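You operate a simulated robot arm through the tools that you are given. There is no shell and no other tool. Be economical: measure what you need, move in short steps, check, and stop when the job is done.

You run a simulated robot arm. Do the job below in one go: nothing can be reset, and whatever is moved stays where it is left.

TASK
Vent the steel pot and take the round box out onto the bench.
Fine: shut the vent knob and the lid again; the other boxes stay where they are.

It is judged by the outcome, as a careful person would: the job done as asked, and still so three seconds after it is handed in. It fails if anything else is knocked over, pushed out of place, dropped, spilled or broken. Lids that push on must go on centred and level and be pressed home; caps that screw on are set level and turned clockwise until they are tight.

THE ROBOT
A 6-joint arm with a fingered hand on a trunk, on a base that drives. Base frame: it is fixed to the floor where the robot stands at the start and does not move with it; the origin is under the middle of the robot, x ahead of it, y to its left, z up. Units: mm, rad, N and s.
With the tool pointing down near the work surface it reaches from about 280 to 600 mm from the robot's upright axis, wherever it stands. Its first joint turns from -2.897 to 2.897 rad. Places, roughly: black pump knob of the steel pot [400, 200, 900]; blue vent knob of the steel pot [500, 200, 900]; clear lid [500, 300, 900]; gauge of the steel pot [600, 200, 900]; inside of the steel pot [500, 300, 900]; steel pot [500, 300, 900]; top of the long steel bench [700, 500, 900]. Payload 3.2 kg.
Tool frame: the origin (TCP) lies between the finger pads and is the grasp point; the fingertips stand 22 mm ahead of it; z points along the fingers, y is the line along which they close. Largest opening 112 mm; the body of the gripper starts 60 mm behind the TCP. The gripper is a hand of 3 fingers: y runs from the thumb to the fingers, the wrist lies at [0, 0, -218] in the tool frame, and closing takes about 1.5 s.
Orientation is that of the tool frame in the base frame, as [roll, pitch, yaw] about the fixed x, y, z axes, in that order (R = Rz(yaw) Ry(pitch) Rx(roll)). With the fingers straight down and closing along the base's y, the tool's x points along the base's -x, its y along +y and its z along -z.

THE INTERFACE
- The arm moves only by the tool servo_tool. Its argument "motion" is a list that holds one entry, the list of rows, each a list of 7 numbers: the turn, a rotation vector about the base's x, y, z in rad, then the shift along the base's x, y, z in cm, then the closure, from 0 (fully open) to 1 (shut). In form: [[[ax, ay, az, tx, ty, tz, gripper], ...]]. A call has 1 to 20 rows; each row is the pose to reach, as a shift and turn from the pose commanded when the call began. Rows are played at 5 a second. More than 50 mm and 0.15 rad between two rows, or a gripper value outside its range, and nothing of the call is played. A pose out of reach is approached as far as the arm can. The call stops where the force on the tool passes 40 N (or 10 N more than at its start, if that is more) or the arm is blocked; 0.2 s more then pass. Each finger travels about 108 mm/s and halts on what it meets, pressing with about 32 N; the grip force reading is that of the motor and also rises with nothing between the fingers. The clock runs only during rows and for 0.2 s after the last one: add rows that repeat a pose to give the fingers time. It gives the time, the measured TCP pose, the force on the tool (base axes), the opening and the grip force at its end, in the units of the frame above (readings bear some noise), with the torque about the TCP (base axes, N m) and any sound that the robot's microphone picked up.
- Cameras (640 x 400 px; columns grow to the right, rows downward): "scene" is now at [24.8, 140.8, 1513.4]; the picture's right is [-0.23, -0.97, 0.00], its down [-0.65, 0.16, -0.74] and it looks along [0.72, -0.17, -0.67] (base axes); focal length 259 px, centre (320, 200). "wrist" rides on the gripper at [66, 3, -80] in the tool frame; the picture's right is [-0.05, 1.00, 0.00], its down [-0.77, -0.04, -0.64] and it looks along [-0.64, -0.03, 0.77] (tool axes); focal length 275 px, centre (320, 200). There is no depth. A picture from a camera that has moved, and an enlarged one, comes with that camera's place and axes in the base frame and with its lens. The place of the scene camera against the robot may be out by one fixed shift of up to 25 mm in any direction.
- get_image(camera): a new picture of that camera. It takes no simulated time.
- move_column(by): slides the trunk up (or, below 0, down) by that many mm; the arm and the scene camera ride with it, the base frame stays. It gives what a move gives, with no picture.
- steer(legs): drives the robot by 1 to 6 legs, each [ahead, turn to the left] in mm and rad, along the robot's own axes; the way and the turn of a leg run together, so that a leg with both is an arc; at most 1500 mm and 3.142 rad a leg. The arm and the cameras ride along, it lands a little off, and it stops where it bumps. It gives what a move gives.
- hand_shape(shape): the hand has 3 fingers and takes this shape, open, in about a second: jaw (thumb against the fingers, like two jaws); tri (thumb and two fingers); tip (a fingertip pinch); poke (one finger out to press); point (the index stretched); flat (the hand flat); cup (the hand cupped); fist (a fist). The gripper value then closes the fingers along that shape, each until it touches; the sizes above hold for jaw. It gives what a move gives, with no picture.
- pan_tilt(pan, tilt): turns the head with the scene camera to pan (to the left, within 2.705 rad either way) and tilt (down, from -0.506 to 1.204), counted from straight ahead of the robot. It gives what a move gives.
- enlarge(camera, box): a new picture of the part [left, top, right, bottom] of that camera's present view, enlarged. It takes no simulated time.
- finish_job(): hands the job in; it is judged then, once.

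Work in short steps. Places have to be worked out from the pictures, the camera data and where the tool is seen: move nearer, look again, correct. Check each grasp and each placing, and mend what went wrong. You have 120 turns and 98 pictures in all, those below and enlarged ones among them. Open the gripper and draw the arm clear of the work before you hand the job in, unless the task says otherwise; then end with one line.

The tools are called after "Call:" as name(argument=value, ...) on one line, values as JSON. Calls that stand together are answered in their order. servo_tool: Moves the arm, as the interface text tells. Its arguments: {"type":"object","properties":{"motion":{"type":"array","items":{"type":"array","items":{"type":"array","items":{"type":"number"}}}}},"required":["motion"]} The other tools are called the same way: move_column (by) slides the trunk up or down; hand_shape (shape) gives the hand a shape; steer (legs) drives the base; pan_tilt (pan, tilt) turns the head that bears the scene camera; get_image (camera) takes a picture; enlarge (camera, box) takes an enlarged picture of a part of a camera's view; finish_job () hands the job in.

At the start:

```text
t: 0.0
tool_pos: [270.5, 204.8, 1247.4]
orientation: [3.141, -0.001, 3.138]
contact_force: [0.0, -1.1, 0.1]
wrist_torque: [0.0, -0.01, -0.02]
opening: 112.0
grasp_force: 0.1
shape: jaw
trunk travel left (down, up): [-525.0, 65.0]
robot x, y, heading: [-0.0, -3.9, 0.002]
head pan, tilt: [-0.236, 0.731]
```

scene: 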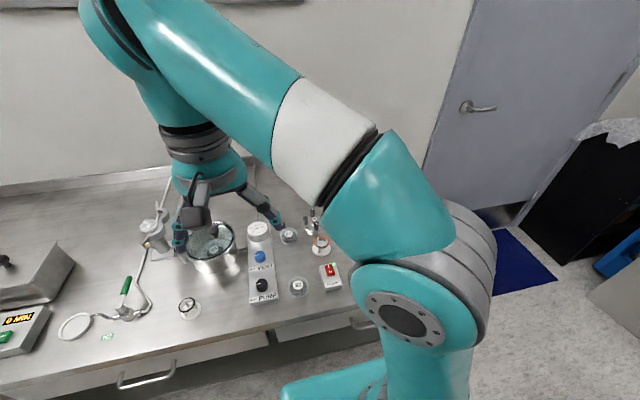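
wrist: 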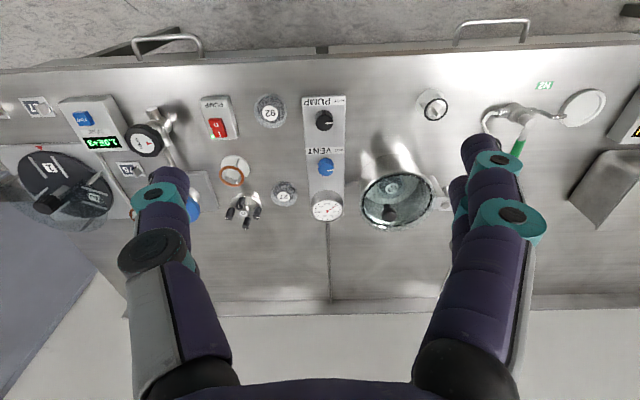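

The wrist view shows the panel (PUMP, VENT, gauge) and the pot with its clear lid beside it. I'll enlarge both to see the details.

Call:
enlarge(camera="wrist", box=[200, 80, 460, 242])

Call:
enlarge(camera="scene", box=[140, 190, 360, 328])

```text
2.46 times, centred on (330, 161) of wrist
camera zoom: at [203.6, 208.3, 1328.8], right [0.05, 1.0, 0.0], down [0.77, -0.04, 0.64], along [0.64, -0.03, -0.77], focal length 678 px, centre (295, 296)
```

zoom: 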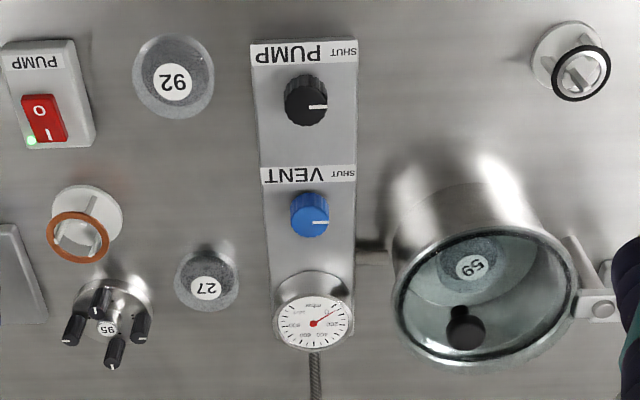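

```text
2.90 times, centred on (250, 259) of scene
camera zoom: at [24.8, 140.8, 1513.4], right [-0.23, -0.97, 0.0], down [-0.65, 0.16, -0.74], along [0.72, -0.17, -0.67], focal length 750 px, centre (523, 29)
```

zoom: 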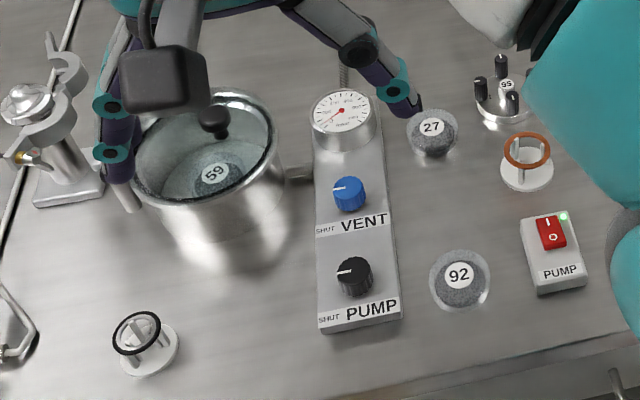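

Indicators on both knobs point to SHUT (robot's left), and the gauge is away from its rest. Vent knob ≈ (455,207), pot centre ≈ (480,313). I move nearer, staying high, and look again.

Call:
servo_tool(motion=[[[0, 0, 0, 3, 0, -3, 0], [0, 0, 0, 6, 0, -6, 0], [0, 0, 0, 8, 0, -9, 0], [0, 0, 0, 8, 0, -11, 0]]])

Call:
get_image(camera="wrist")

Call:
get_image(camera="scene")

```text
t: 1.0
tool_pos: [351.9, 203.5, 1136.1]
orientation: [3.142, 0.002, 3.139]
contact_force: [0.1, -0.1, 0.5]
wrist_torque: [0.01, -0.02, -0.04]
opening: 112.1
grasp_force: 0.0
shape: jaw
trunk travel left (down, up): [-525.0, 65.0]
robot x, y, heading: [0.6, -3.3, -0.001]
head pan, tilt: [-0.236, 0.731]
```

```text
93 pictures are left
camera wrist: at [284.0, 207.6, 1218.1], right [0.05, 1.0, 0.0], down [0.77, -0.04, 0.64], along [0.64, -0.03, -0.77], focal length 275 px, centre (320, 200)
```

wrist: 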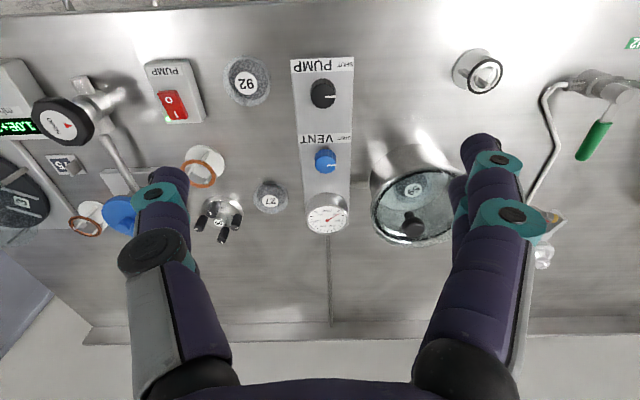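

```text
92 pictures are left
camera scene: at [24.7, 140.8, 1513.4], right [-0.23, -0.97, 0.0], down [-0.65, 0.16, -0.74], along [0.72, -0.17, -0.67], focal length 259 px, centre (320, 200)
```

scene: 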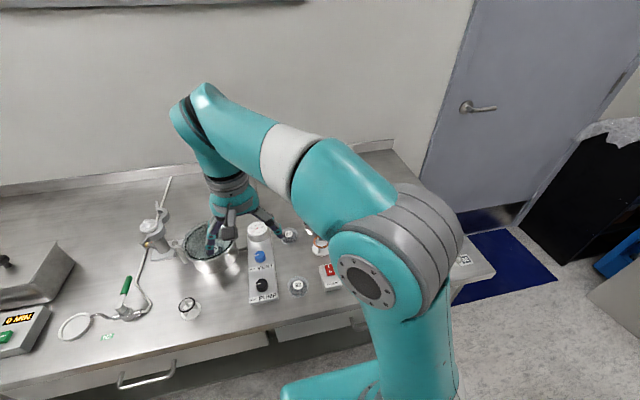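

Triangulating, the vent knob is about (456,206) with its top near z≈940. I zoom in on the knobs and the pot for labels and handle.

Call:
enlarge(camera="wrist", box=[280, 50, 370, 240])

Call:
enlarge(camera="wrist", box=[350, 130, 480, 260])

Call:
enlarge(camera="scene", box=[170, 200, 300, 310])

```text
2.11 times, centred on (325, 145) of wrist
camera zoom: at [284.0, 207.6, 1218.1], right [0.05, 1.0, 0.0], down [0.77, -0.04, 0.64], along [0.64, -0.03, -0.77], focal length 580 px, centre (310, 316)
```

zoom: 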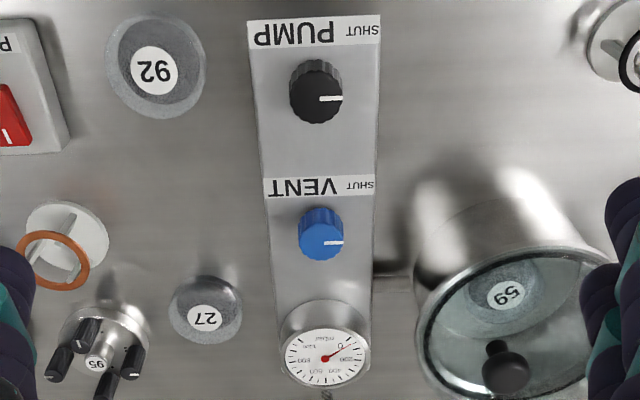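

```text
3.08 times, centred on (415, 195) of wrist
camera zoom: at [284.0, 207.6, 1218.1], right [0.05, 1.0, 0.0], down [0.77, -0.04, 0.64], along [0.64, -0.03, -0.77], focal length 847 px, centre (28, 215)
```

zoom: 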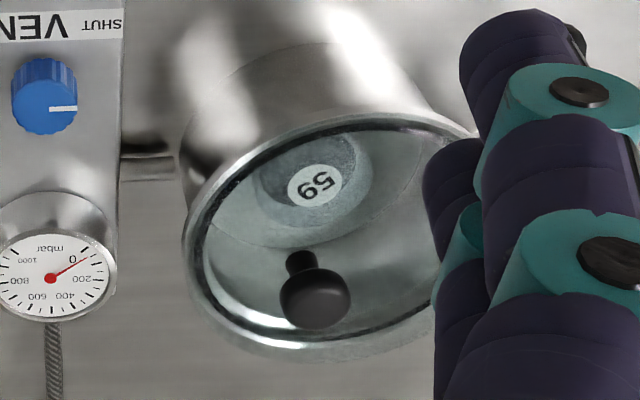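

```text
3.64 times, centred on (235, 255) of scene
camera zoom: at [24.7, 140.8, 1513.4], right [-0.23, -0.97, 0.0], down [-0.65, 0.16, -0.74], along [0.72, -0.17, -0.67], focal length 941 px, centre (629, 0)
```

zoom: 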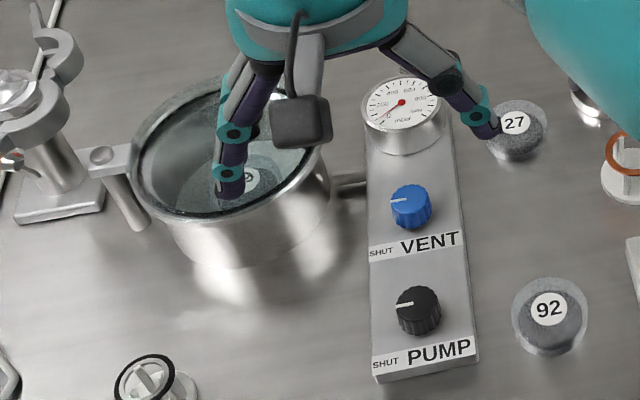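

The gauge reads ≈0 mbar (evacuated), to be vented to ~1000. I turn the hand +45° about vertical, partly close it, and get above the vent knob.

Call:
servo_tool(motion=[[[0, 0, 0.14, 2, 0, 0, 0.3], [0, 0, 0.28, 4, 0, 0, 0.5], [0, 0, 0.42, 6, 0, -1, 0.5], [0, 0, 0.56, 8, 0, -2, 0.5], [0, 0, 0.7, 10, 0.2, -4, 0.5], [0, 0, 0.785, 10.4, 0.3, -7, 0.5], [0, 0, 0.785, 10.4, 0.3, -9, 0.5]]])

Call:
get_image(camera="wrist")

Call:
get_image(camera="scene")

```text
t: 2.6
tool_pos: [453.9, 207.6, 1046.8]
orientation: [-3.141, 0.001, -2.359]
contact_force: [0.2, 0.5, -0.1]
wrist_torque: [0.01, -0.04, -0.03]
opening: 56.8
grasp_force: 0.1
shape: jaw
trunk travel left (down, up): [-525.0, 65.0]
robot x, y, heading: [0.7, -3.7, -0.001]
head pan, tilt: [-0.236, 0.731]
```

```text
88 pictures are left
camera wrist: at [404.1, 162.8, 1128.8], right [-0.67, 0.74, 0.0], down [0.57, 0.52, 0.64], along [0.47, 0.43, -0.77], focal length 275 px, centre (320, 200)
```

wrist: 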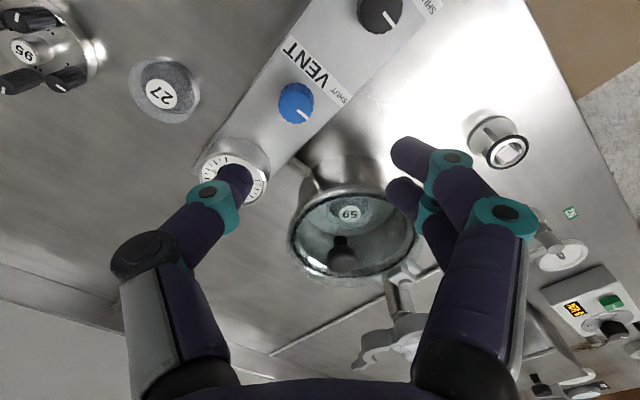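

```text
87 pictures are left
camera scene: at [24.8, 140.9, 1513.4], right [-0.23, -0.97, 0.0], down [-0.65, 0.16, -0.74], along [0.72, -0.17, -0.67], focal length 259 px, centre (320, 200)
```

scene: 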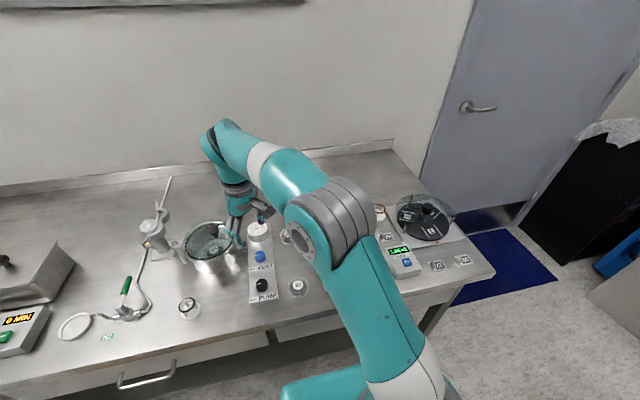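

Combining three views gives knob ≈ (478,205,900) and pot rim centre ≈ (543,338), rim z≈925. I correct x and descend part-way, then look again.

Call:
servo_tool(motion=[[[0, 0, 0, 2.4, -0.3, 0, 0.55], [0, 0, 0, 2.4, -0.3, -3, 0.6], [0, 0, 0, 2.4, -0.3, -6, 0.6]]])

Call:
get_image(camera="wrist")

Call:
enlarge(camera="scene", box=[170, 190, 330, 310])

```text
t: 3.4
tool_pos: [478.2, 205.6, 986.9]
orientation: [3.142, -0.001, -2.362]
contact_force: [0.6, -0.2, 0.1]
wrist_torque: [0.0, 0.01, 0.0]
opening: 45.4
grasp_force: 0.0
shape: jaw
trunk travel left (down, up): [-525.0, 65.0]
robot x, y, heading: [-0.0, -3.4, -0.002]
head pan, tilt: [-0.236, 0.731]
```

```text
86 pictures are left
camera wrist: at [427.2, 160.9, 1068.9], right [-0.67, 0.74, 0.0], down [0.57, 0.52, 0.64], along [0.47, 0.43, -0.77], focal length 275 px, centre (320, 200)
```

wrist: 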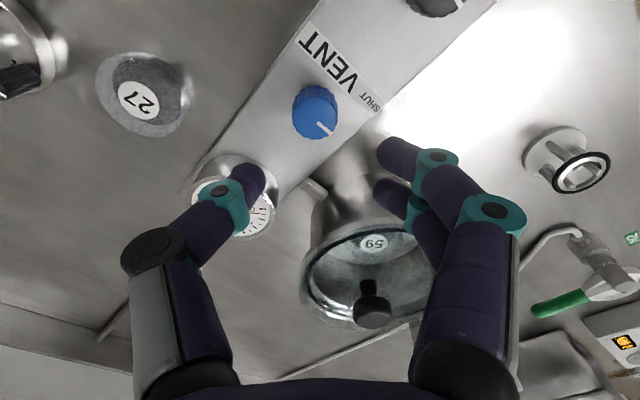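

```text
3.33 times, centred on (250, 250) of scene
camera zoom: at [24.8, 140.9, 1513.4], right [-0.23, -0.97, 0.0], down [-0.65, 0.16, -0.74], along [0.72, -0.17, -0.67], focal length 862 px, centre (553, 33)
```

zoom: 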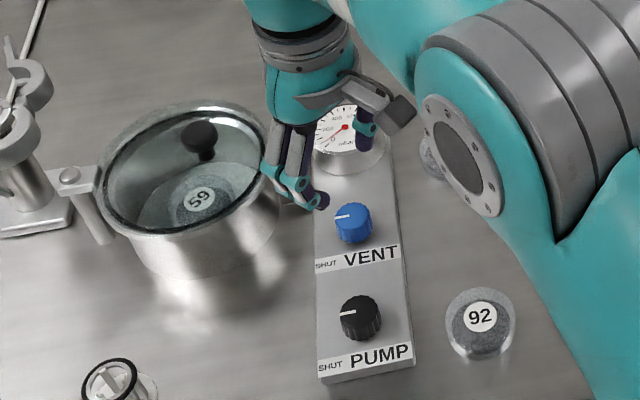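

The knob still resolves to (478,204,~904), right under the TCP. I descend to TCP z≈925 and check sideways clearance.

Call:
servo_tool(motion=[[[0, 0, 0, 0, -0.1, -2.5, 0.6], [0, 0, 0, 0, -0.1, -5, 0.6], [0, 0, 0, 0, -0.1, -6, 0.6]]])

Call:
get_image(camera="wrist")

Call:
enlarge(camera="scene", box=[200, 210, 320, 300])

```text
t: 4.2
tool_pos: [477.2, 203.6, 925.9]
orientation: [3.14, 0.0, -2.361]
contact_force: [0.6, 0.4, 0.8]
wrist_torque: [0.04, 0.0, -0.01]
opening: 45.3
grasp_force: 0.2
shape: jaw
trunk travel left (down, up): [-525.0, 65.0]
robot x, y, heading: [-4.8, -4.1, -0.001]
head pan, tilt: [-0.236, 0.731]
```

```text
84 pictures are left
camera wrist: at [427.6, 159.3, 1008.1], right [-0.67, 0.74, 0.0], down [0.57, 0.52, 0.64], along [0.47, 0.43, -0.77], focal length 275 px, centre (320, 200)
```

wrist: 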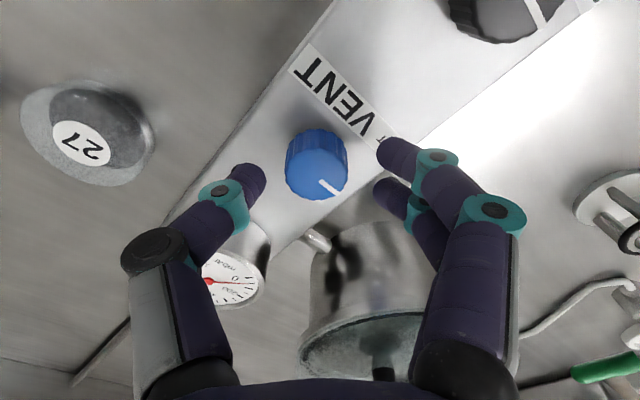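

```text
4.44 times, centred on (260, 255) of scene
camera zoom: at [24.9, 140.9, 1513.4], right [-0.23, -0.97, 0.0], down [-0.65, 0.16, -0.74], along [0.72, -0.17, -0.67], focal length 1150 px, centre (587, -44)
```

zoom: 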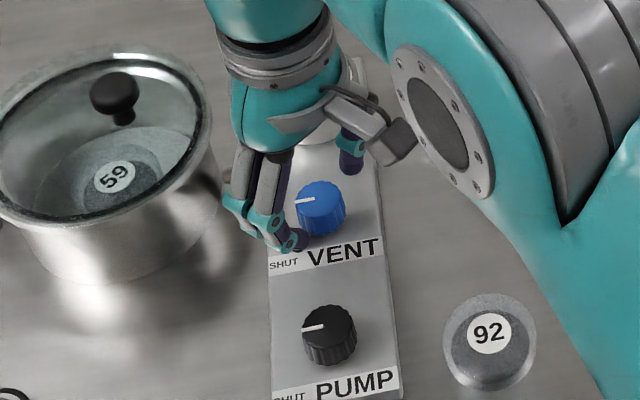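

Fingers straddle the knob well. I lower 9 mm more (guarded) and close on it.

Call:
servo_tool(motion=[[[0, 0, 0, 0, 0, -0.5, 0.6], [0, 0, 0, 0, 0, -0.9, 0.6], [0, 0, 0, 0, 0, -0.9, 0.75], [0, 0, 0, 0, 0, -0.9, 0.9], [0, 0, 0, 0, 0, -0.9, 0.9], [0, 0, 0, 0, 0, -0.9, 0.9]]])

Call:
get_image(camera="wrist")

```text
t: 5.6
tool_pos: [477.7, 201.9, 917.1]
orientation: [-3.141, -0.001, -2.361]
contact_force: [-1.2, -3.3, -3.7]
wrist_torque: [-0.06, 0.03, 0.02]
opening: 19.4
grasp_force: 32.4
shape: jaw
trunk travel left (down, up): [-525.0, 65.0]
robot x, y, heading: [4.0, -1.9, 0.003]
head pan, tilt: [-0.236, 0.731]
```

```text
82 pictures are left
camera wrist: at [427.8, 158.0, 999.3], right [-0.67, 0.74, 0.0], down [0.57, 0.52, 0.64], along [0.47, 0.43, -0.77], focal length 275 px, centre (320, 200)
```

wrist: 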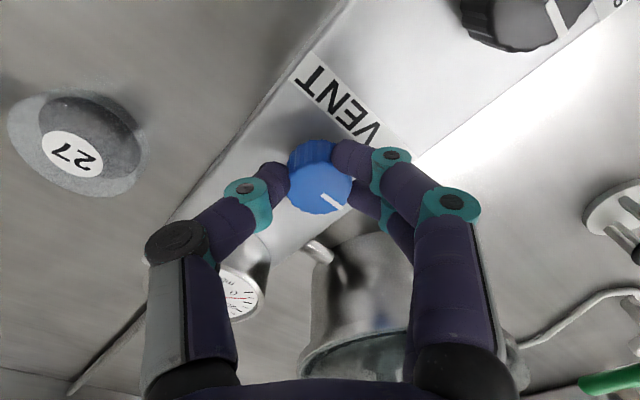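

The knob is held (opening 19 mm). I try a small counter-clockwise turn (opening sense) and watch torque.

Call:
servo_tool(motion=[[[0, 0, 0.1, 0, 0, 0, 0.9], [0, 0, 0.2, 0, 0, 0, 0.9], [0, 0, 0.3, 0, 0, 0, 0.9]]])

Call:
get_image(camera="wrist")

```text
t: 6.4
tool_pos: [475.9, 200.3, 917.2]
orientation: [3.14, -0.001, -2.062]
contact_force: [-8.6, -22.1, -6.2]
wrist_torque: [-0.3, 0.2, -0.55]
opening: 18.1
grasp_force: 32.2
shape: jaw
trunk travel left (down, up): [-525.0, 65.0]
robot x, y, heading: [2.2, -1.0, -0.001]
head pan, tilt: [-0.236, 0.731]
```

```text
81 pictures are left
camera wrist: at [442.5, 142.8, 999.6], right [-0.86, 0.51, 0.0], down [0.4, 0.66, 0.64], along [0.32, 0.55, -0.77], focal length 275 px, centre (320, 200)
```

wrist: 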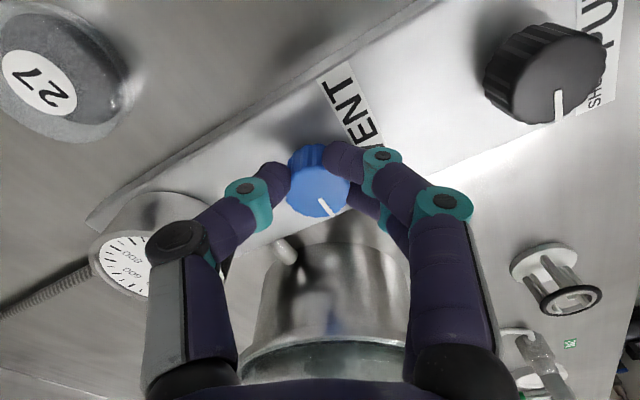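

The knob did not turn; the torque reached 0.55 N·m and the fingers slipped, so that direction is the shut stop. I release to reseat, then turn clockwise.

Call:
servo_tool(motion=[[[0, 0, 0, 0, 0, 0, 0.7], [0, 0, 0, 0.1, 0.3, 0, 0.65], [0, 0, 0, 0.1, 0.3, 0, 0.65]]])

Call:
get_image(camera="wrist")

```text
t: 7.2
tool_pos: [480.1, 206.6, 917.6]
orientation: [3.141, 0.0, -2.061]
contact_force: [0.0, 0.4, 0.7]
wrist_torque: [-0.04, 0.02, 0.03]
opening: 38.4
grasp_force: 0.0
shape: jaw
trunk travel left (down, up): [-525.0, 65.0]
robot x, y, heading: [1.6, -0.2, -0.0]
head pan, tilt: [-0.236, 0.731]
```

```text
80 pictures are left
camera wrist: at [444.9, 149.2, 999.6], right [-0.86, 0.51, 0.0], down [0.39, 0.66, 0.64], along [0.33, 0.55, -0.77], focal length 275 px, centre (320, 200)
```

wrist: 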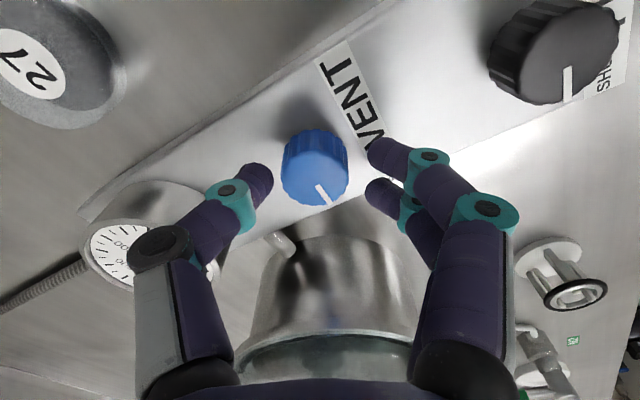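

Knob is centred at the tip point and unmoved. Close again and turn clockwise by 0.4 rad.

Call:
servo_tool(motion=[[[0, 0, 0, 0, 0, 0, 0.8], [0, 0, 0, 0, 0, 0, 0.95], [0, 0, 0, 0, 0, 0, 0.95], [0, 0, -0.1, 0, 0, 0, 0.95], [0, 0, -0.2, 0, 0, 0, 0.95], [0, 0, -0.3, 0, 0, 0, 0.95], [0, 0, -0.4, 0, 0, 0, 0.95]]])

Call:
get_image(camera="wrist")

```text
t: 8.8
tool_pos: [479.2, 206.9, 917.9]
orientation: [3.142, 0.0, -2.464]
contact_force: [1.9, -5.2, -3.5]
wrist_torque: [-0.09, -0.06, 0.01]
opening: 20.0
grasp_force: 31.9
shape: jaw
trunk travel left (down, up): [-525.0, 65.0]
robot x, y, heading: [0.4, -7.1, -0.002]
head pan, tilt: [-0.236, 0.731]
```

```text
79 pictures are left
camera wrist: at [425.8, 167.0, 999.4], right [-0.59, 0.81, 0.0], down [0.62, 0.46, 0.64], along [0.51, 0.38, -0.77], focal length 275 px, centre (320, 200)
```

wrist: 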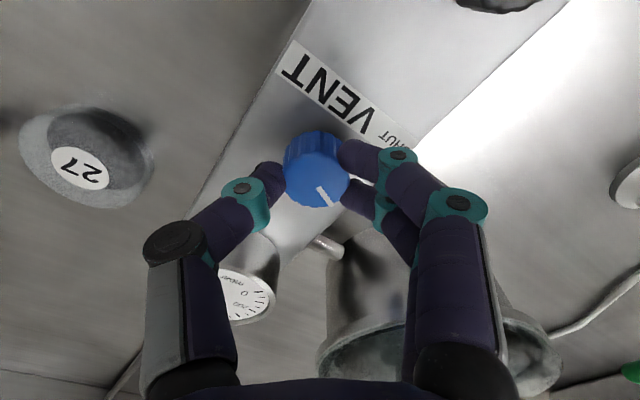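

The knob is turning with the hand at low torque. I keep turning clockwise to a total of about 90°.

Call:
servo_tool(motion=[[[0, 0, -0.12, 0, 0, 0, 0.95], [0, 0, -0.24, 0, 0, 0, 0.95], [0, 0, -0.36, 0, 0, 0, 0.95], [0, 0, -0.48, 0, 0, 0, 0.95], [0, 0, -0.6, 0, 0, 0, 0.95], [0, 0, -0.72, 0, 0, 0, 0.95], [0, 0, -0.84, 0, 0, 0, 0.95], [0, 0, -0.96, 0, 0, 0, 0.95], [0, 0, -1.08, 0, 0, 0, 0.95], [0, 0, -1.17, 0, 0, 0, 0.95]]])

Call:
get_image(camera="wrist")

Call:
enlarge(camera="scene", box=[170, 190, 330, 310])

```text
t: 11.0
tool_pos: [481.8, 205.7, 918.4]
orientation: [3.141, -0.001, 2.651]
contact_force: [12.3, -1.5, -0.1]
wrist_torque: [-0.04, -0.18, 0.0]
opening: 19.9
grasp_force: 32.7
shape: jaw
trunk travel left (down, up): [-525.0, 65.0]
robot x, y, heading: [1.2, -4.1, -0.002]
head pan, tilt: [-0.236, 0.731]
```

```text
78 pictures are left
camera wrist: at [423.2, 240.0, 999.1], right [0.51, 0.86, 0.0], down [0.66, -0.4, 0.64], along [0.55, -0.33, -0.77], focal length 275 px, centre (320, 200)
```

wrist: 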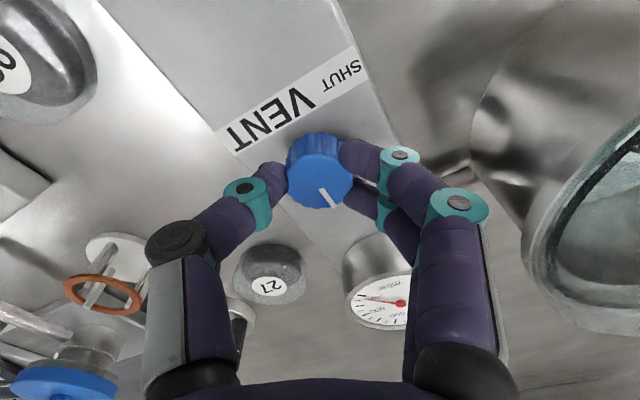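

```text
3.33 times, centred on (250, 250) of scene
camera zoom: at [26.9, 140.4, 1513.4], right [-0.23, -0.97, 0.0], down [-0.65, 0.16, -0.74], along [0.72, -0.17, -0.67], focal length 862 px, centre (553, 33)
```

zoom: 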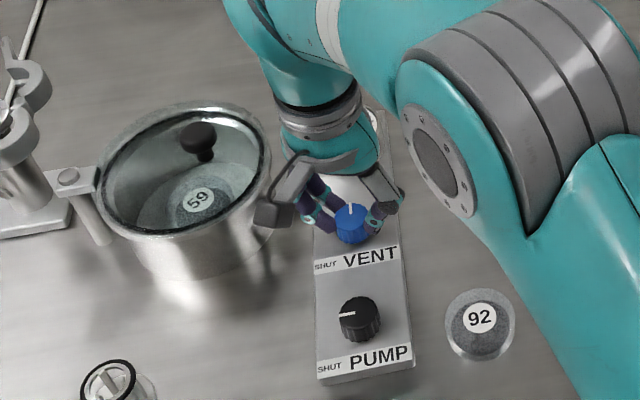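

The knob turned 90°. I hold for a moment and read the gauge.

Call:
enlarge(camera="wrist", box=[330, 240, 430, 340])

Call:
servo_tool(motion=[[[0, 0, 0, 0, 0, 0, 0.95], [0, 0, 0, 0, 0, 0, 0.95], [0, 0, 0, 0, 0, 0, 0.95], [0, 0, 0, 0, 0, 0, 0.95], [0, 0, 0, 0, 0, 0, 0.95], [0, 0, 0, 0, 0, 0, 0.95], [0, 0, 0, 0, 0, 0, 0.95], [0, 0, 0, 0, 0, 0, 0.95], [0, 0, 0, 0, 0, 0, 0.95], [0, 0, 0, 0, 0, 0, 0.95]]])

Call:
enlarge(camera="wrist", box=[330, 240, 430, 340])

```text
4.00 times, centred on (380, 290) of wrist
camera zoom: at [423.2, 240.0, 999.1], right [0.51, 0.86, 0.0], down [0.66, -0.4, 0.64], along [0.55, -0.33, -0.77], focal length 1101 px, centre (80, -160)
```

zoom: 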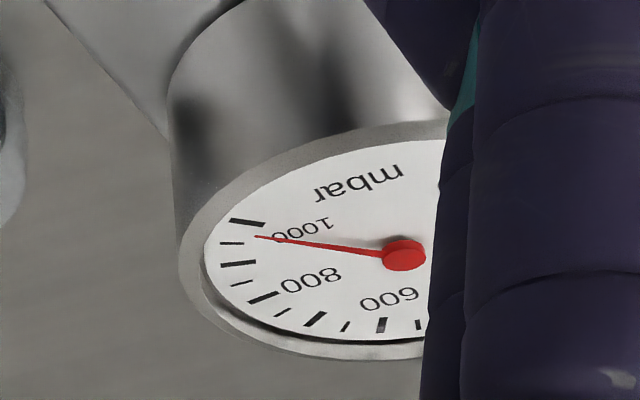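

```text
t: 13.2
tool_pos: [481.4, 205.8, 917.6]
orientation: [-3.141, -0.002, 2.654]
contact_force: [15.1, -2.0, 2.9]
wrist_torque: [-0.01, -0.24, 0.01]
opening: 19.9
grasp_force: 32.2
shape: jaw
trunk travel left (down, up): [-525.0, 65.0]
robot x, y, heading: [-0.6, -0.7, 0.001]
head pan, tilt: [-0.236, 0.731]
```

```text
4.00 times, centred on (380, 290) of wrist
camera zoom: at [423.0, 239.8, 999.0], right [0.51, 0.86, 0.0], down [0.66, -0.39, 0.64], along [0.55, -0.32, -0.77], focal length 1101 px, centre (80, -160)
```

zoom: 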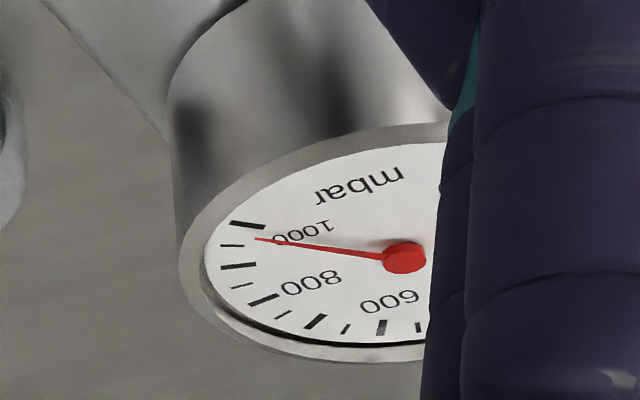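

The gauge is steady at ~950 mbar = ambient, so the pot is vented. While I hold the knob I shut it again, turning counter-clockwise 90° plus a hair to the stop.

Call:
servo_tool(motion=[[[0, 0, 0.13, 0, 0, 0, 0.95], [0, 0, 0.26, 0, 0, 0, 0.95], [0, 0, 0.39, 0, 0, 0, 0.95], [0, 0, 0.52, 0, 0, 0, 0.95], [0, 0, 0.65, 0, 0, 0, 0.95], [0, 0, 0.78, 0, 0, 0, 0.95], [0, 0, 0.91, 0, 0, 0, 0.95], [0, 0, 1.04, 0, 0, 0, 0.95], [0, 0, 1.17, 0, 0, 0, 0.95], [0, 0, 1.3, 0, 0, 0, 0.95], [0, 0, 1.43, 0, 0, 0, 0.95], [0, 0, 1.54, 0, 0, 0, 0.95], [0, 0, 1.61, 0, 0, 0, 0.95]]])

Call:
get_image(camera="wrist")

```text
t: 16.0
tool_pos: [480.1, 205.5, 917.7]
orientation: [3.14, -0.001, -2.019]
contact_force: [2.8, -7.4, -3.3]
wrist_torque: [-0.14, -0.05, -0.27]
opening: 19.6
grasp_force: 32.1
shape: jaw
trunk travel left (down, up): [-525.0, 65.0]
robot x, y, heading: [0.0, -6.3, -0.001]
head pan, tilt: [-0.236, 0.731]
```

```text
74 pictures are left
camera wrist: at [447.9, 146.9, 999.4], right [-0.88, 0.48, 0.0], down [0.37, 0.68, 0.64], along [0.3, 0.56, -0.77], focal length 275 px, centre (320, 200)
```

wrist: 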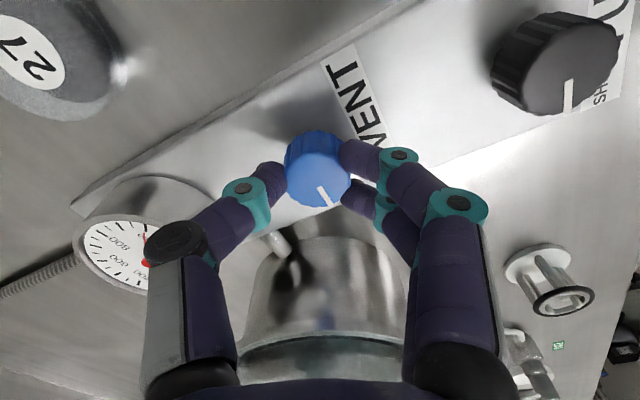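

The knob is against the shut stop again. I release, lift straight up, turn the hand back to straight and re-check the gauge, knob and pot.

Call:
servo_tool(motion=[[[0, 0, 0, 0, 0, 0, 0.7], [0, 0, 0, 0, 0, 0, 0.6], [0, 0, 0, 0, 0, 0, 0.6], [0, 0, 0, 0, 0, 4, 0.6], [0, 0, 0, 0, 0, 8.5, 0.6], [0, 0, -0.12, -1, 0, 13, 0.5], [0, 0, -0.26, -2, 0, 17, 0.4], [0, 0, -0.4, -4, 0, 18, 0.3], [0, 0, -0.54, -4, 0, 18, 0.2], [0, 0, -0.68, -4, 0, 18, 0.1], [0, 0, -0.82, -4, 0, 18, 0], [0, 0, -0.96, -4, 0, 18, 0], [0, 0, -1.1, -4, 0, 18, 0]]])

Call:
get_image(camera="wrist")

Call:
enlarge(camera="scene", box=[130, 180, 290, 300])

```text
t: 18.8
tool_pos: [440.3, 206.5, 1097.5]
orientation: [3.141, 0.002, -3.125]
contact_force: [0.1, -0.4, -0.2]
wrist_torque: [-0.01, 0.02, -0.03]
opening: 112.0
grasp_force: 0.1
shape: jaw
trunk travel left (down, up): [-525.0, 65.0]
robot x, y, heading: [2.3, -1.3, 0.003]
head pan, tilt: [-0.236, 0.731]
```

```text
73 pictures are left
camera wrist: at [373.1, 208.4, 1179.7], right [0.03, 1.0, 0.0], down [0.77, -0.02, 0.64], along [0.64, -0.02, -0.77], focal length 275 px, centre (320, 200)
```

wrist: 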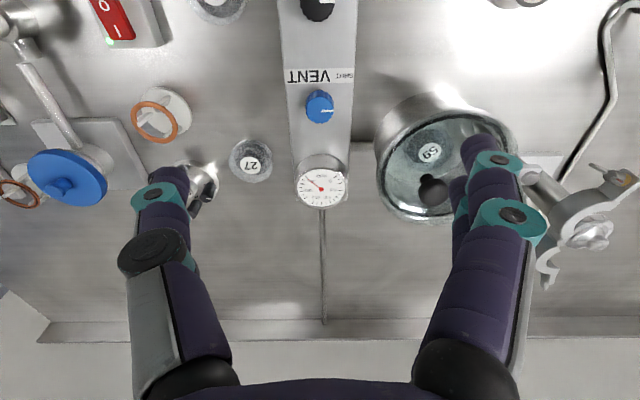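

```text
3.33 times, centred on (210, 240) of scene
camera zoom: at [24.8, 140.5, 1513.4], right [-0.23, -0.97, 0.0], down [-0.65, 0.16, -0.74], along [0.72, -0.17, -0.67], focal length 862 px, centre (687, 67)
```

zoom: 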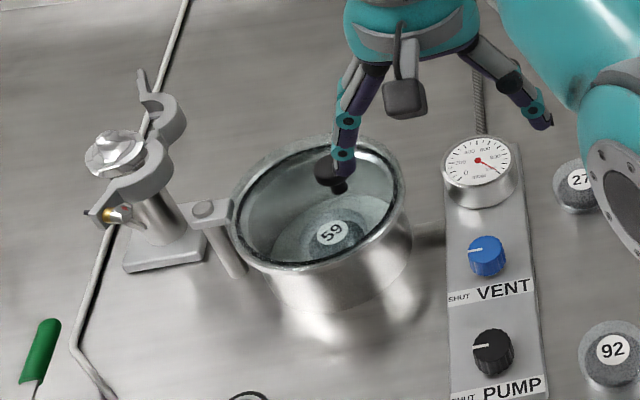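

Gauge stays at ambient, the vent knob points at SHUT. The pot (≈640 mm away) is beyond comfortable reach, and the lid seems held by a bracket on a post at its left. I retract the arm up, then drive sideways ~220 mm to the left.

Call:
servo_tool(motion=[[[0, 0, 0, -4, 0, 3, 0], [0, 0, 0, -8, 0, 6, 0], [0, 0, 0, -12, 0, 10, 0], [0, 0, 0, -15, 0, 14, 0]]])

Call:
steer(legs=[[-150, 0], [0, 1.571], [220, 0], [0, -1.571], [170, 0]])

Call:
get_image(camera="wrist")

Call:
get_image(camera="scene")

```text
refused: row 3 steps farther than a row can; nothing moved
```

```text
t: 30.2
tool_pos: [461.5, 423.9, 1096.5]
orientation: [3.141, 0.0, -3.124]
contact_force: [0.0, 0.6, 0.5]
wrist_torque: [0.0, -0.02, -0.01]
opening: 111.9
grasp_force: 0.0
shape: jaw
trunk travel left (down, up): [-525.0, 65.0]
robot x, y, heading: [18.4, 217.3, -0.01]
head pan, tilt: [-0.236, 0.731]
```

```text
71 pictures are left
camera wrist: at [394.5, 426.2, 1179.4], right [0.03, 1.0, 0.0], down [0.77, -0.02, 0.64], along [0.64, -0.02, -0.77], focal length 275 px, centre (320, 200)
```

wrist: 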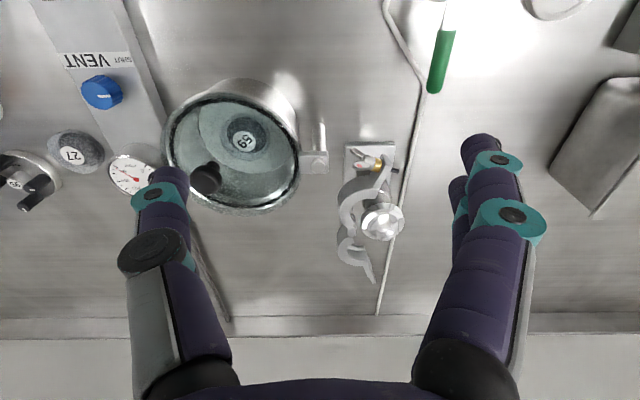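

```text
70 pictures are left
camera scene: at [46.7, 360.2, 1513.3], right [-0.24, -0.97, 0.0], down [-0.65, 0.16, -0.74], along [0.72, -0.18, -0.67], focal length 259 px, centre (320, 200)
```

scene: 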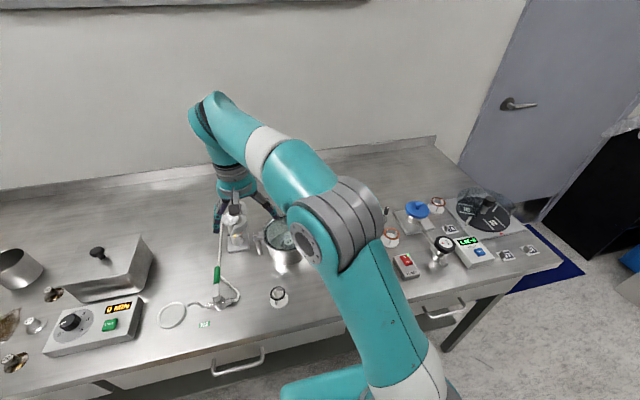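

The retract was refused (my row was too long), but the drive went without contact and everything still stands in place. I zoom in on the pot and its bracket.

Call:
enlarge(camera="wrist", box=[150, 60, 342, 230])

Call:
enlarge(camera="scene", box=[210, 190, 330, 320])

```text
2.35 times, centred on (246, 145) of wrist
camera zoom: at [394.5, 426.2, 1179.4], right [0.03, 1.0, 0.0], down [0.77, -0.02, 0.64], along [0.64, -0.02, -0.77], focal length 648 px, centre (494, 329)
```

zoom: 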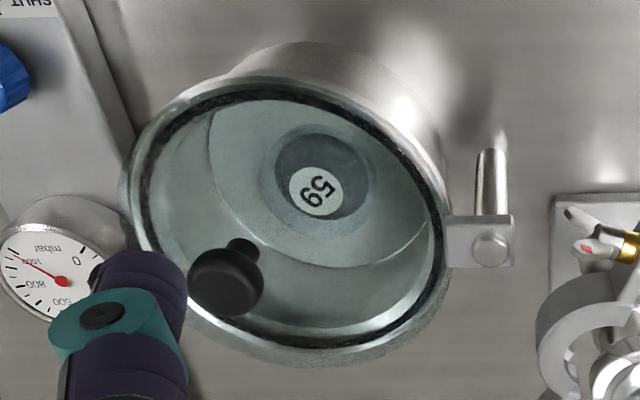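

```text
3.08 times, centred on (270, 255) of scene
camera zoom: at [46.7, 360.2, 1513.3], right [-0.24, -0.97, 0.0], down [-0.65, 0.16, -0.74], along [0.72, -0.18, -0.67], focal length 796 px, centre (474, 31)
```

zoom: 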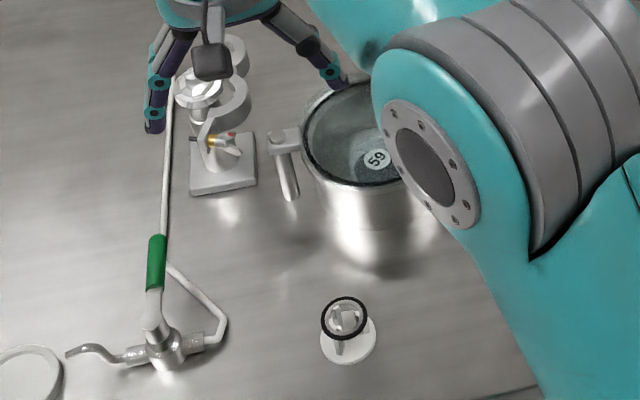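

The lid's bracket sits on a vertical post with a pin head (≈(555,419)), so the lid most likely swings sideways about it; its ball handle is at ≈(541,316,965). I move above the handle.

Call:
servo_tool(motion=[[[0, 0, 0, 2.5, -3.5, 0, 0.2], [0, 0, 0, 5, -7, 0, 0.4], [0, 0, 0, 8, -10.8, 0, 0.4], [0, 0, 0, 8, -10.8, -4, 0.4], [0, 0, 0, 8, -10.8, -6, 0.4]]])

Call:
get_image(camera="wrist")

Call:
enlarge(camera="scene", box=[200, 170, 340, 320])

```text
t: 31.4
tool_pos: [540.7, 316.2, 1037.0]
orientation: [3.141, 0.0, -3.124]
contact_force: [0.2, 0.5, 1.5]
wrist_torque: [-0.03, 0.04, 0.02]
opening: 67.6
grasp_force: 0.1
shape: jaw
trunk travel left (down, up): [-525.0, 65.0]
robot x, y, heading: [17.8, 213.3, -0.012]
head pan, tilt: [-0.236, 0.731]
```

```text
67 pictures are left
camera wrist: at [474.4, 318.1, 1118.8], right [0.03, 1.0, 0.0], down [0.77, -0.02, 0.64], along [0.64, -0.02, -0.77], focal length 275 px, centre (320, 200)
```

wrist: 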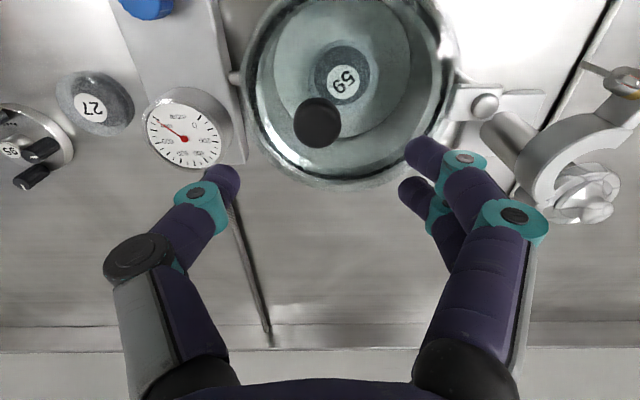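

```text
2.67 times, centred on (270, 245) of scene
camera zoom: at [45.9, 360.1, 1513.4], right [-0.24, -0.97, 0.0], down [-0.65, 0.16, -0.74], along [0.72, -0.18, -0.67], focal length 690 px, centre (453, 80)
```

zoom: 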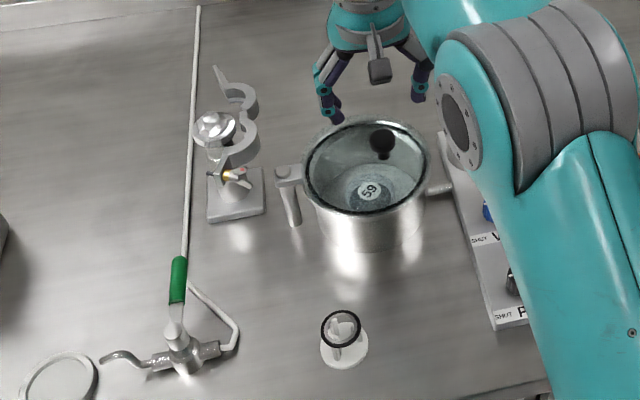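

The handle sits at (541,315,968), right below. I descend around the ball and close gently.

Call:
servo_tool(motion=[[[0, 0, 0, 0, -0.1, -3, 0.45], [0, 0, 0, 0, -0.1, -6, 0.5], [0, 0, 0, 0, -0.1, -7.2, 0.5]]])

Call:
get_image(camera="wrist")

Call:
enlarge(camera="scene", box=[230, 190, 330, 280])

```text
t: 32.2
tool_pos: [540.4, 314.7, 966.5]
orientation: [-3.141, 0.0, -3.125]
contact_force: [0.4, 0.6, 2.0]
wrist_torque: [0.05, -0.02, 0.01]
opening: 56.5
grasp_force: 0.0
shape: jaw
trunk travel left (down, up): [-525.0, 65.0]
robot x, y, heading: [19.4, 218.4, -0.01]
head pan, tilt: [-0.236, 0.731]
```

```text
65 pictures are left
camera wrist: at [473.8, 316.4, 1047.8], right [0.03, 1.0, 0.0], down [0.77, -0.02, 0.64], along [0.64, -0.02, -0.77], focal length 275 px, centre (320, 200)
```

wrist: 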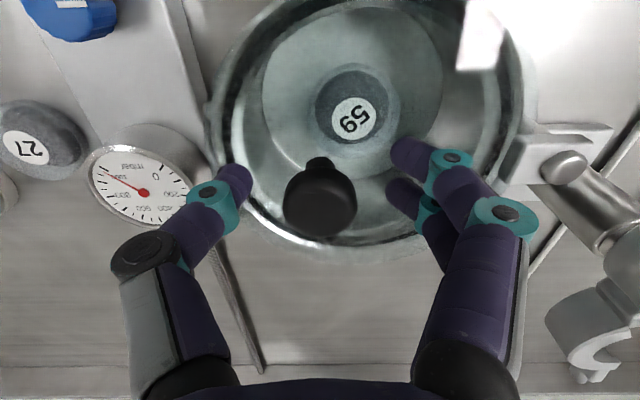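

```text
4.44 times, centred on (280, 235) of scene
camera zoom: at [45.7, 360.0, 1513.4], right [-0.24, -0.97, 0.0], down [-0.65, 0.16, -0.74], along [0.72, -0.18, -0.67], focal length 1150 px, centre (498, 44)
```

zoom: 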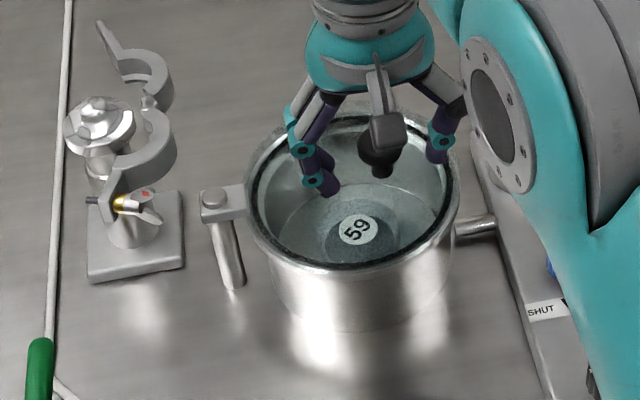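

The ball projects exactly on the TCP. Closing on it.

Call:
servo_tool(motion=[[[0, 0, 0, 0, 0, 0, 0.65], [0, 0, 0, 0, 0, 0, 0.8], [0, 0, 0, 0, 0, 0, 0.9], [0, 0, 0, 0, 0, 0, 0.9]]])

Call:
servo_tool(motion=[[[0, 0, 0, 0, 0, 0.15, 0.9], [0, 0, 0, 0, 0, 0.3, 0.9], [0, 0, 0, 0, 0, 0.4, 0.9]]])

Call:
get_image(camera="wrist")

Call:
enlarge(camera="scene", box=[230, 190, 330, 280])

```text
t: 33.2
tool_pos: [541.1, 312.8, 965.8]
orientation: [-3.141, -0.001, -3.124]
contact_force: [-2.0, -10.7, -11.9]
wrist_torque: [0.27, -0.14, -0.09]
opening: 8.7
grasp_force: 32.6
shape: jaw
trunk travel left (down, up): [-525.0, 65.0]
robot x, y, heading: [21.1, 217.4, -0.008]
head pan, tilt: [-0.236, 0.731]
```

```text
t: 34.2
tool_pos: [541.0, 312.1, 965.9]
orientation: [-3.14, -0.013, -3.126]
contact_force: [0.9, -4.2, -21.5]
wrist_torque: [0.36, -0.31, -0.14]
opening: 6.3
grasp_force: 31.6
shape: jaw
trunk travel left (down, up): [-525.0, 65.0]
robot x, y, heading: [15.4, 218.1, -0.009]
head pan, tilt: [-0.236, 0.731]
stopped in row 3: the force on the tool passed its limit at 41 N (the readings are from after the stop); the commanded pose is now the measured one
```

```text
63 pictures are left
camera wrist: at [474.2, 314.9, 1048.3], right [0.03, 1.0, 0.0], down [0.78, -0.02, 0.63], along [0.63, -0.02, -0.78], focal length 275 px, centre (320, 200)
```

wrist: 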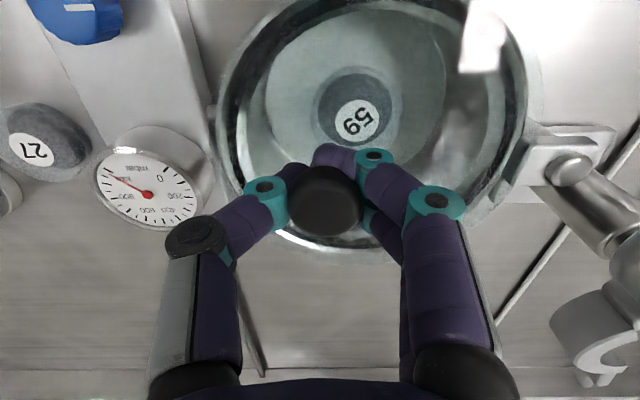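

```text
4.44 times, centred on (280, 235) of scene
camera zoom: at [48.4, 359.7, 1513.5], right [-0.24, -0.97, 0.0], down [-0.65, 0.16, -0.74], along [0.72, -0.18, -0.67], focal length 1150 px, centre (498, 44)
```

zoom: 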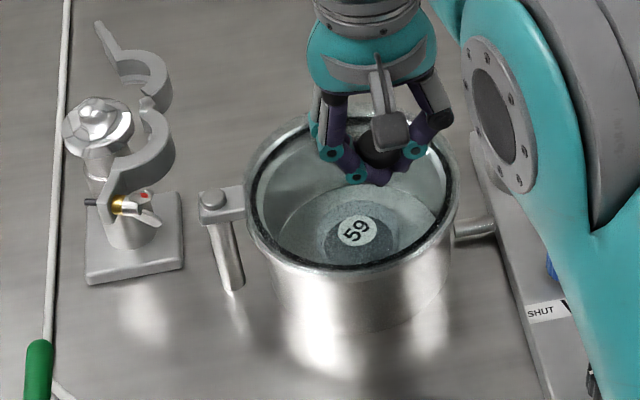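

The fingers closed on the stem beneath the ball; straight lifting is blocked (41 N), consistent with a lid that swivels. I test a small swing about the post towards the robot.

Call:
servo_tool(motion=[[[0, 0, -0.03, -0.32, 0.03, -0.1, 0.9], [0, 0, -0.06, -0.63, 0.08, -0.1, 0.9], [0, 0, -0.1, -1.05, 0.19, -0.1, 0.9]]])

Call:
enlarge(camera="scene", box=[230, 190, 330, 280])

```text
t: 35.0
tool_pos: [530.4, 314.4, 966.0]
orientation: [-3.139, -0.008, 3.059]
contact_force: [-0.9, -13.2, -28.6]
wrist_torque: [0.17, -0.21, -0.08]
opening: 6.7
grasp_force: 31.8
shape: jaw
trunk travel left (down, up): [-525.0, 65.0]
robot x, y, heading: [18.8, 216.7, -0.01]
head pan, tilt: [-0.236, 0.731]
```

```text
4.44 times, centred on (280, 235) of scene
camera zoom: at [49.0, 357.9, 1513.4], right [-0.24, -0.97, 0.0], down [-0.65, 0.16, -0.74], along [0.72, -0.18, -0.67], focal length 1150 px, centre (498, 44)
```

zoom: 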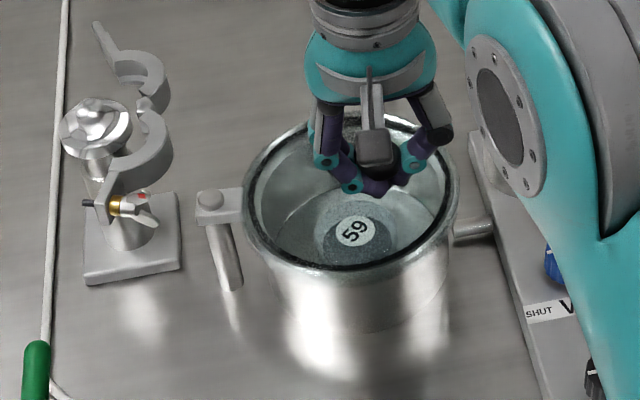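

The handle moves freely sideways, so the lid swings. I continue about the post by another 0.4 rad.

Call:
servo_tool(motion=[[[0, 0, -0.05, -0.52, 0.14, -0.1, 0.9], [0, 0, -0.1, -1.04, 0.3, -0.15, 0.9], [0, 0, -0.15, -1.55, 0.5, -0.15, 0.9], [0, 0, -0.2, -2.04, 0.71, -0.15, 0.9], [0, 0, -0.25, -2.52, 0.95, -0.15, 0.9], [0, 0, -0.3, -2.99, 1.21, -0.15, 0.9], [0, 0, -0.35, -3.45, 1.5, -0.15, 0.9], [0, 0, -0.4, -3.89, 1.8, -0.15, 0.9]]])

Call:
enlarge(camera="scene", box=[220, 190, 330, 290])

Call:
get_image(camera="wrist")

```text
t: 36.8
tool_pos: [489.8, 330.2, 965.3]
orientation: [-3.141, -0.007, 2.656]
contact_force: [-12.0, -23.3, -20.9]
wrist_torque: [0.04, -0.3, -0.14]
opening: 6.4
grasp_force: 31.5
shape: jaw
trunk travel left (down, up): [-525.0, 65.0]
robot x, y, heading: [17.7, 213.9, -0.013]
head pan, tilt: [-0.236, 0.731]
```

```text
4.00 times, centred on (275, 240) of scene
camera zoom: at [45.8, 356.0, 1513.7], right [-0.24, -0.97, 0.0], down [-0.65, 0.16, -0.74], along [0.72, -0.18, -0.67], focal length 1035 px, centre (500, 40)
```

zoom: 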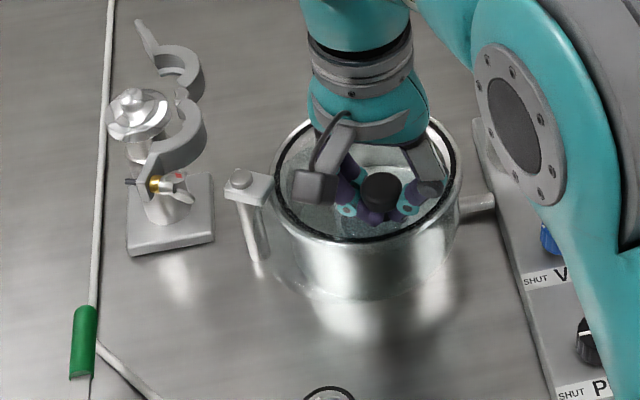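

```text
59 pictures are left
camera wrist: at [432.2, 363.7, 1048.0], right [0.51, 0.86, 0.0], down [0.67, -0.39, 0.63], along [0.54, -0.32, -0.78], focal length 275 px, centre (320, 200)
```

wrist: 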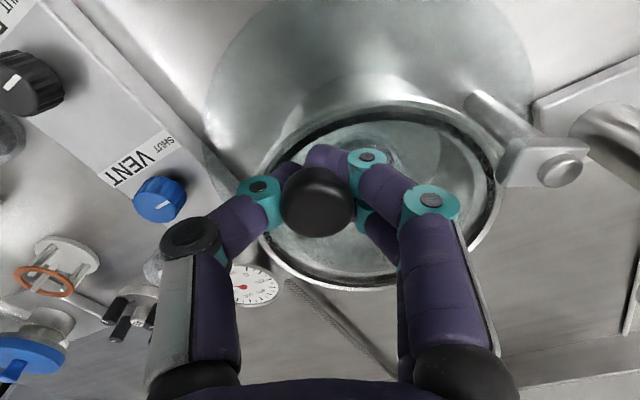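

The clear disc visibly swung forward with the handle. Fitting the path gives pivot ≈(551,421), radius ≈109; I keep swinging along that arc, letting the hand turn at half rate.

Call:
servo_tool(motion=[[[0, 0, -0.05, -1.1, 0.53, 0, 0.9], [0, 0, -0.1, -1.92, 1.31, 0, 0.9], [0, 0, -0.15, -2.67, 2.17, 0, 0.9], [0, 0, -0.2, -3.33, 3.11, 0, 0.9], [0, 0, -0.25, -3.88, 4.11, 0, 0.9], [0, 0, -0.3, -4.33, 5.16, 0, 0.9]]])

Call:
get_image(camera="scene")

Call:
get_image(camera="wrist")

```text
t: 38.2
tool_pos: [443.9, 385.8, 966.0]
orientation: [-3.141, -0.005, 2.355]
contact_force: [-23.3, -13.1, -16.8]
wrist_torque: [-0.09, -0.31, -0.46]
opening: 7.1
grasp_force: 32.7
shape: jaw
trunk travel left (down, up): [-525.0, 65.0]
robot x, y, heading: [21.5, 215.0, -0.012]
head pan, tilt: [-0.236, 0.731]
```

```text
58 pictures are left
camera scene: at [42.7, 357.8, 1513.6], right [-0.24, -0.97, 0.0], down [-0.65, 0.16, -0.75], along [0.72, -0.18, -0.67], focal length 259 px, centre (320, 200)
```

scene: 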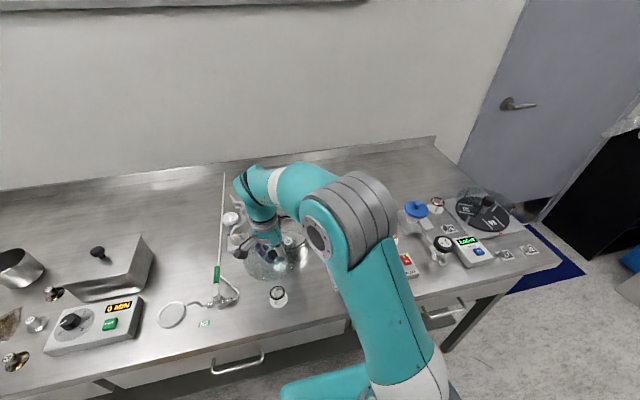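

```text
57 pictures are left
camera wrist: at [399.1, 434.0, 1048.3], right [0.74, 0.67, 0.0], down [0.52, -0.57, 0.63], along [0.42, -0.47, -0.78], focal length 275 px, centre (320, 200)
```

wrist: 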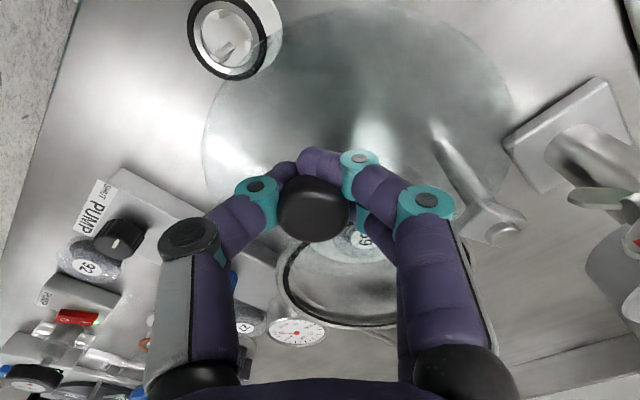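

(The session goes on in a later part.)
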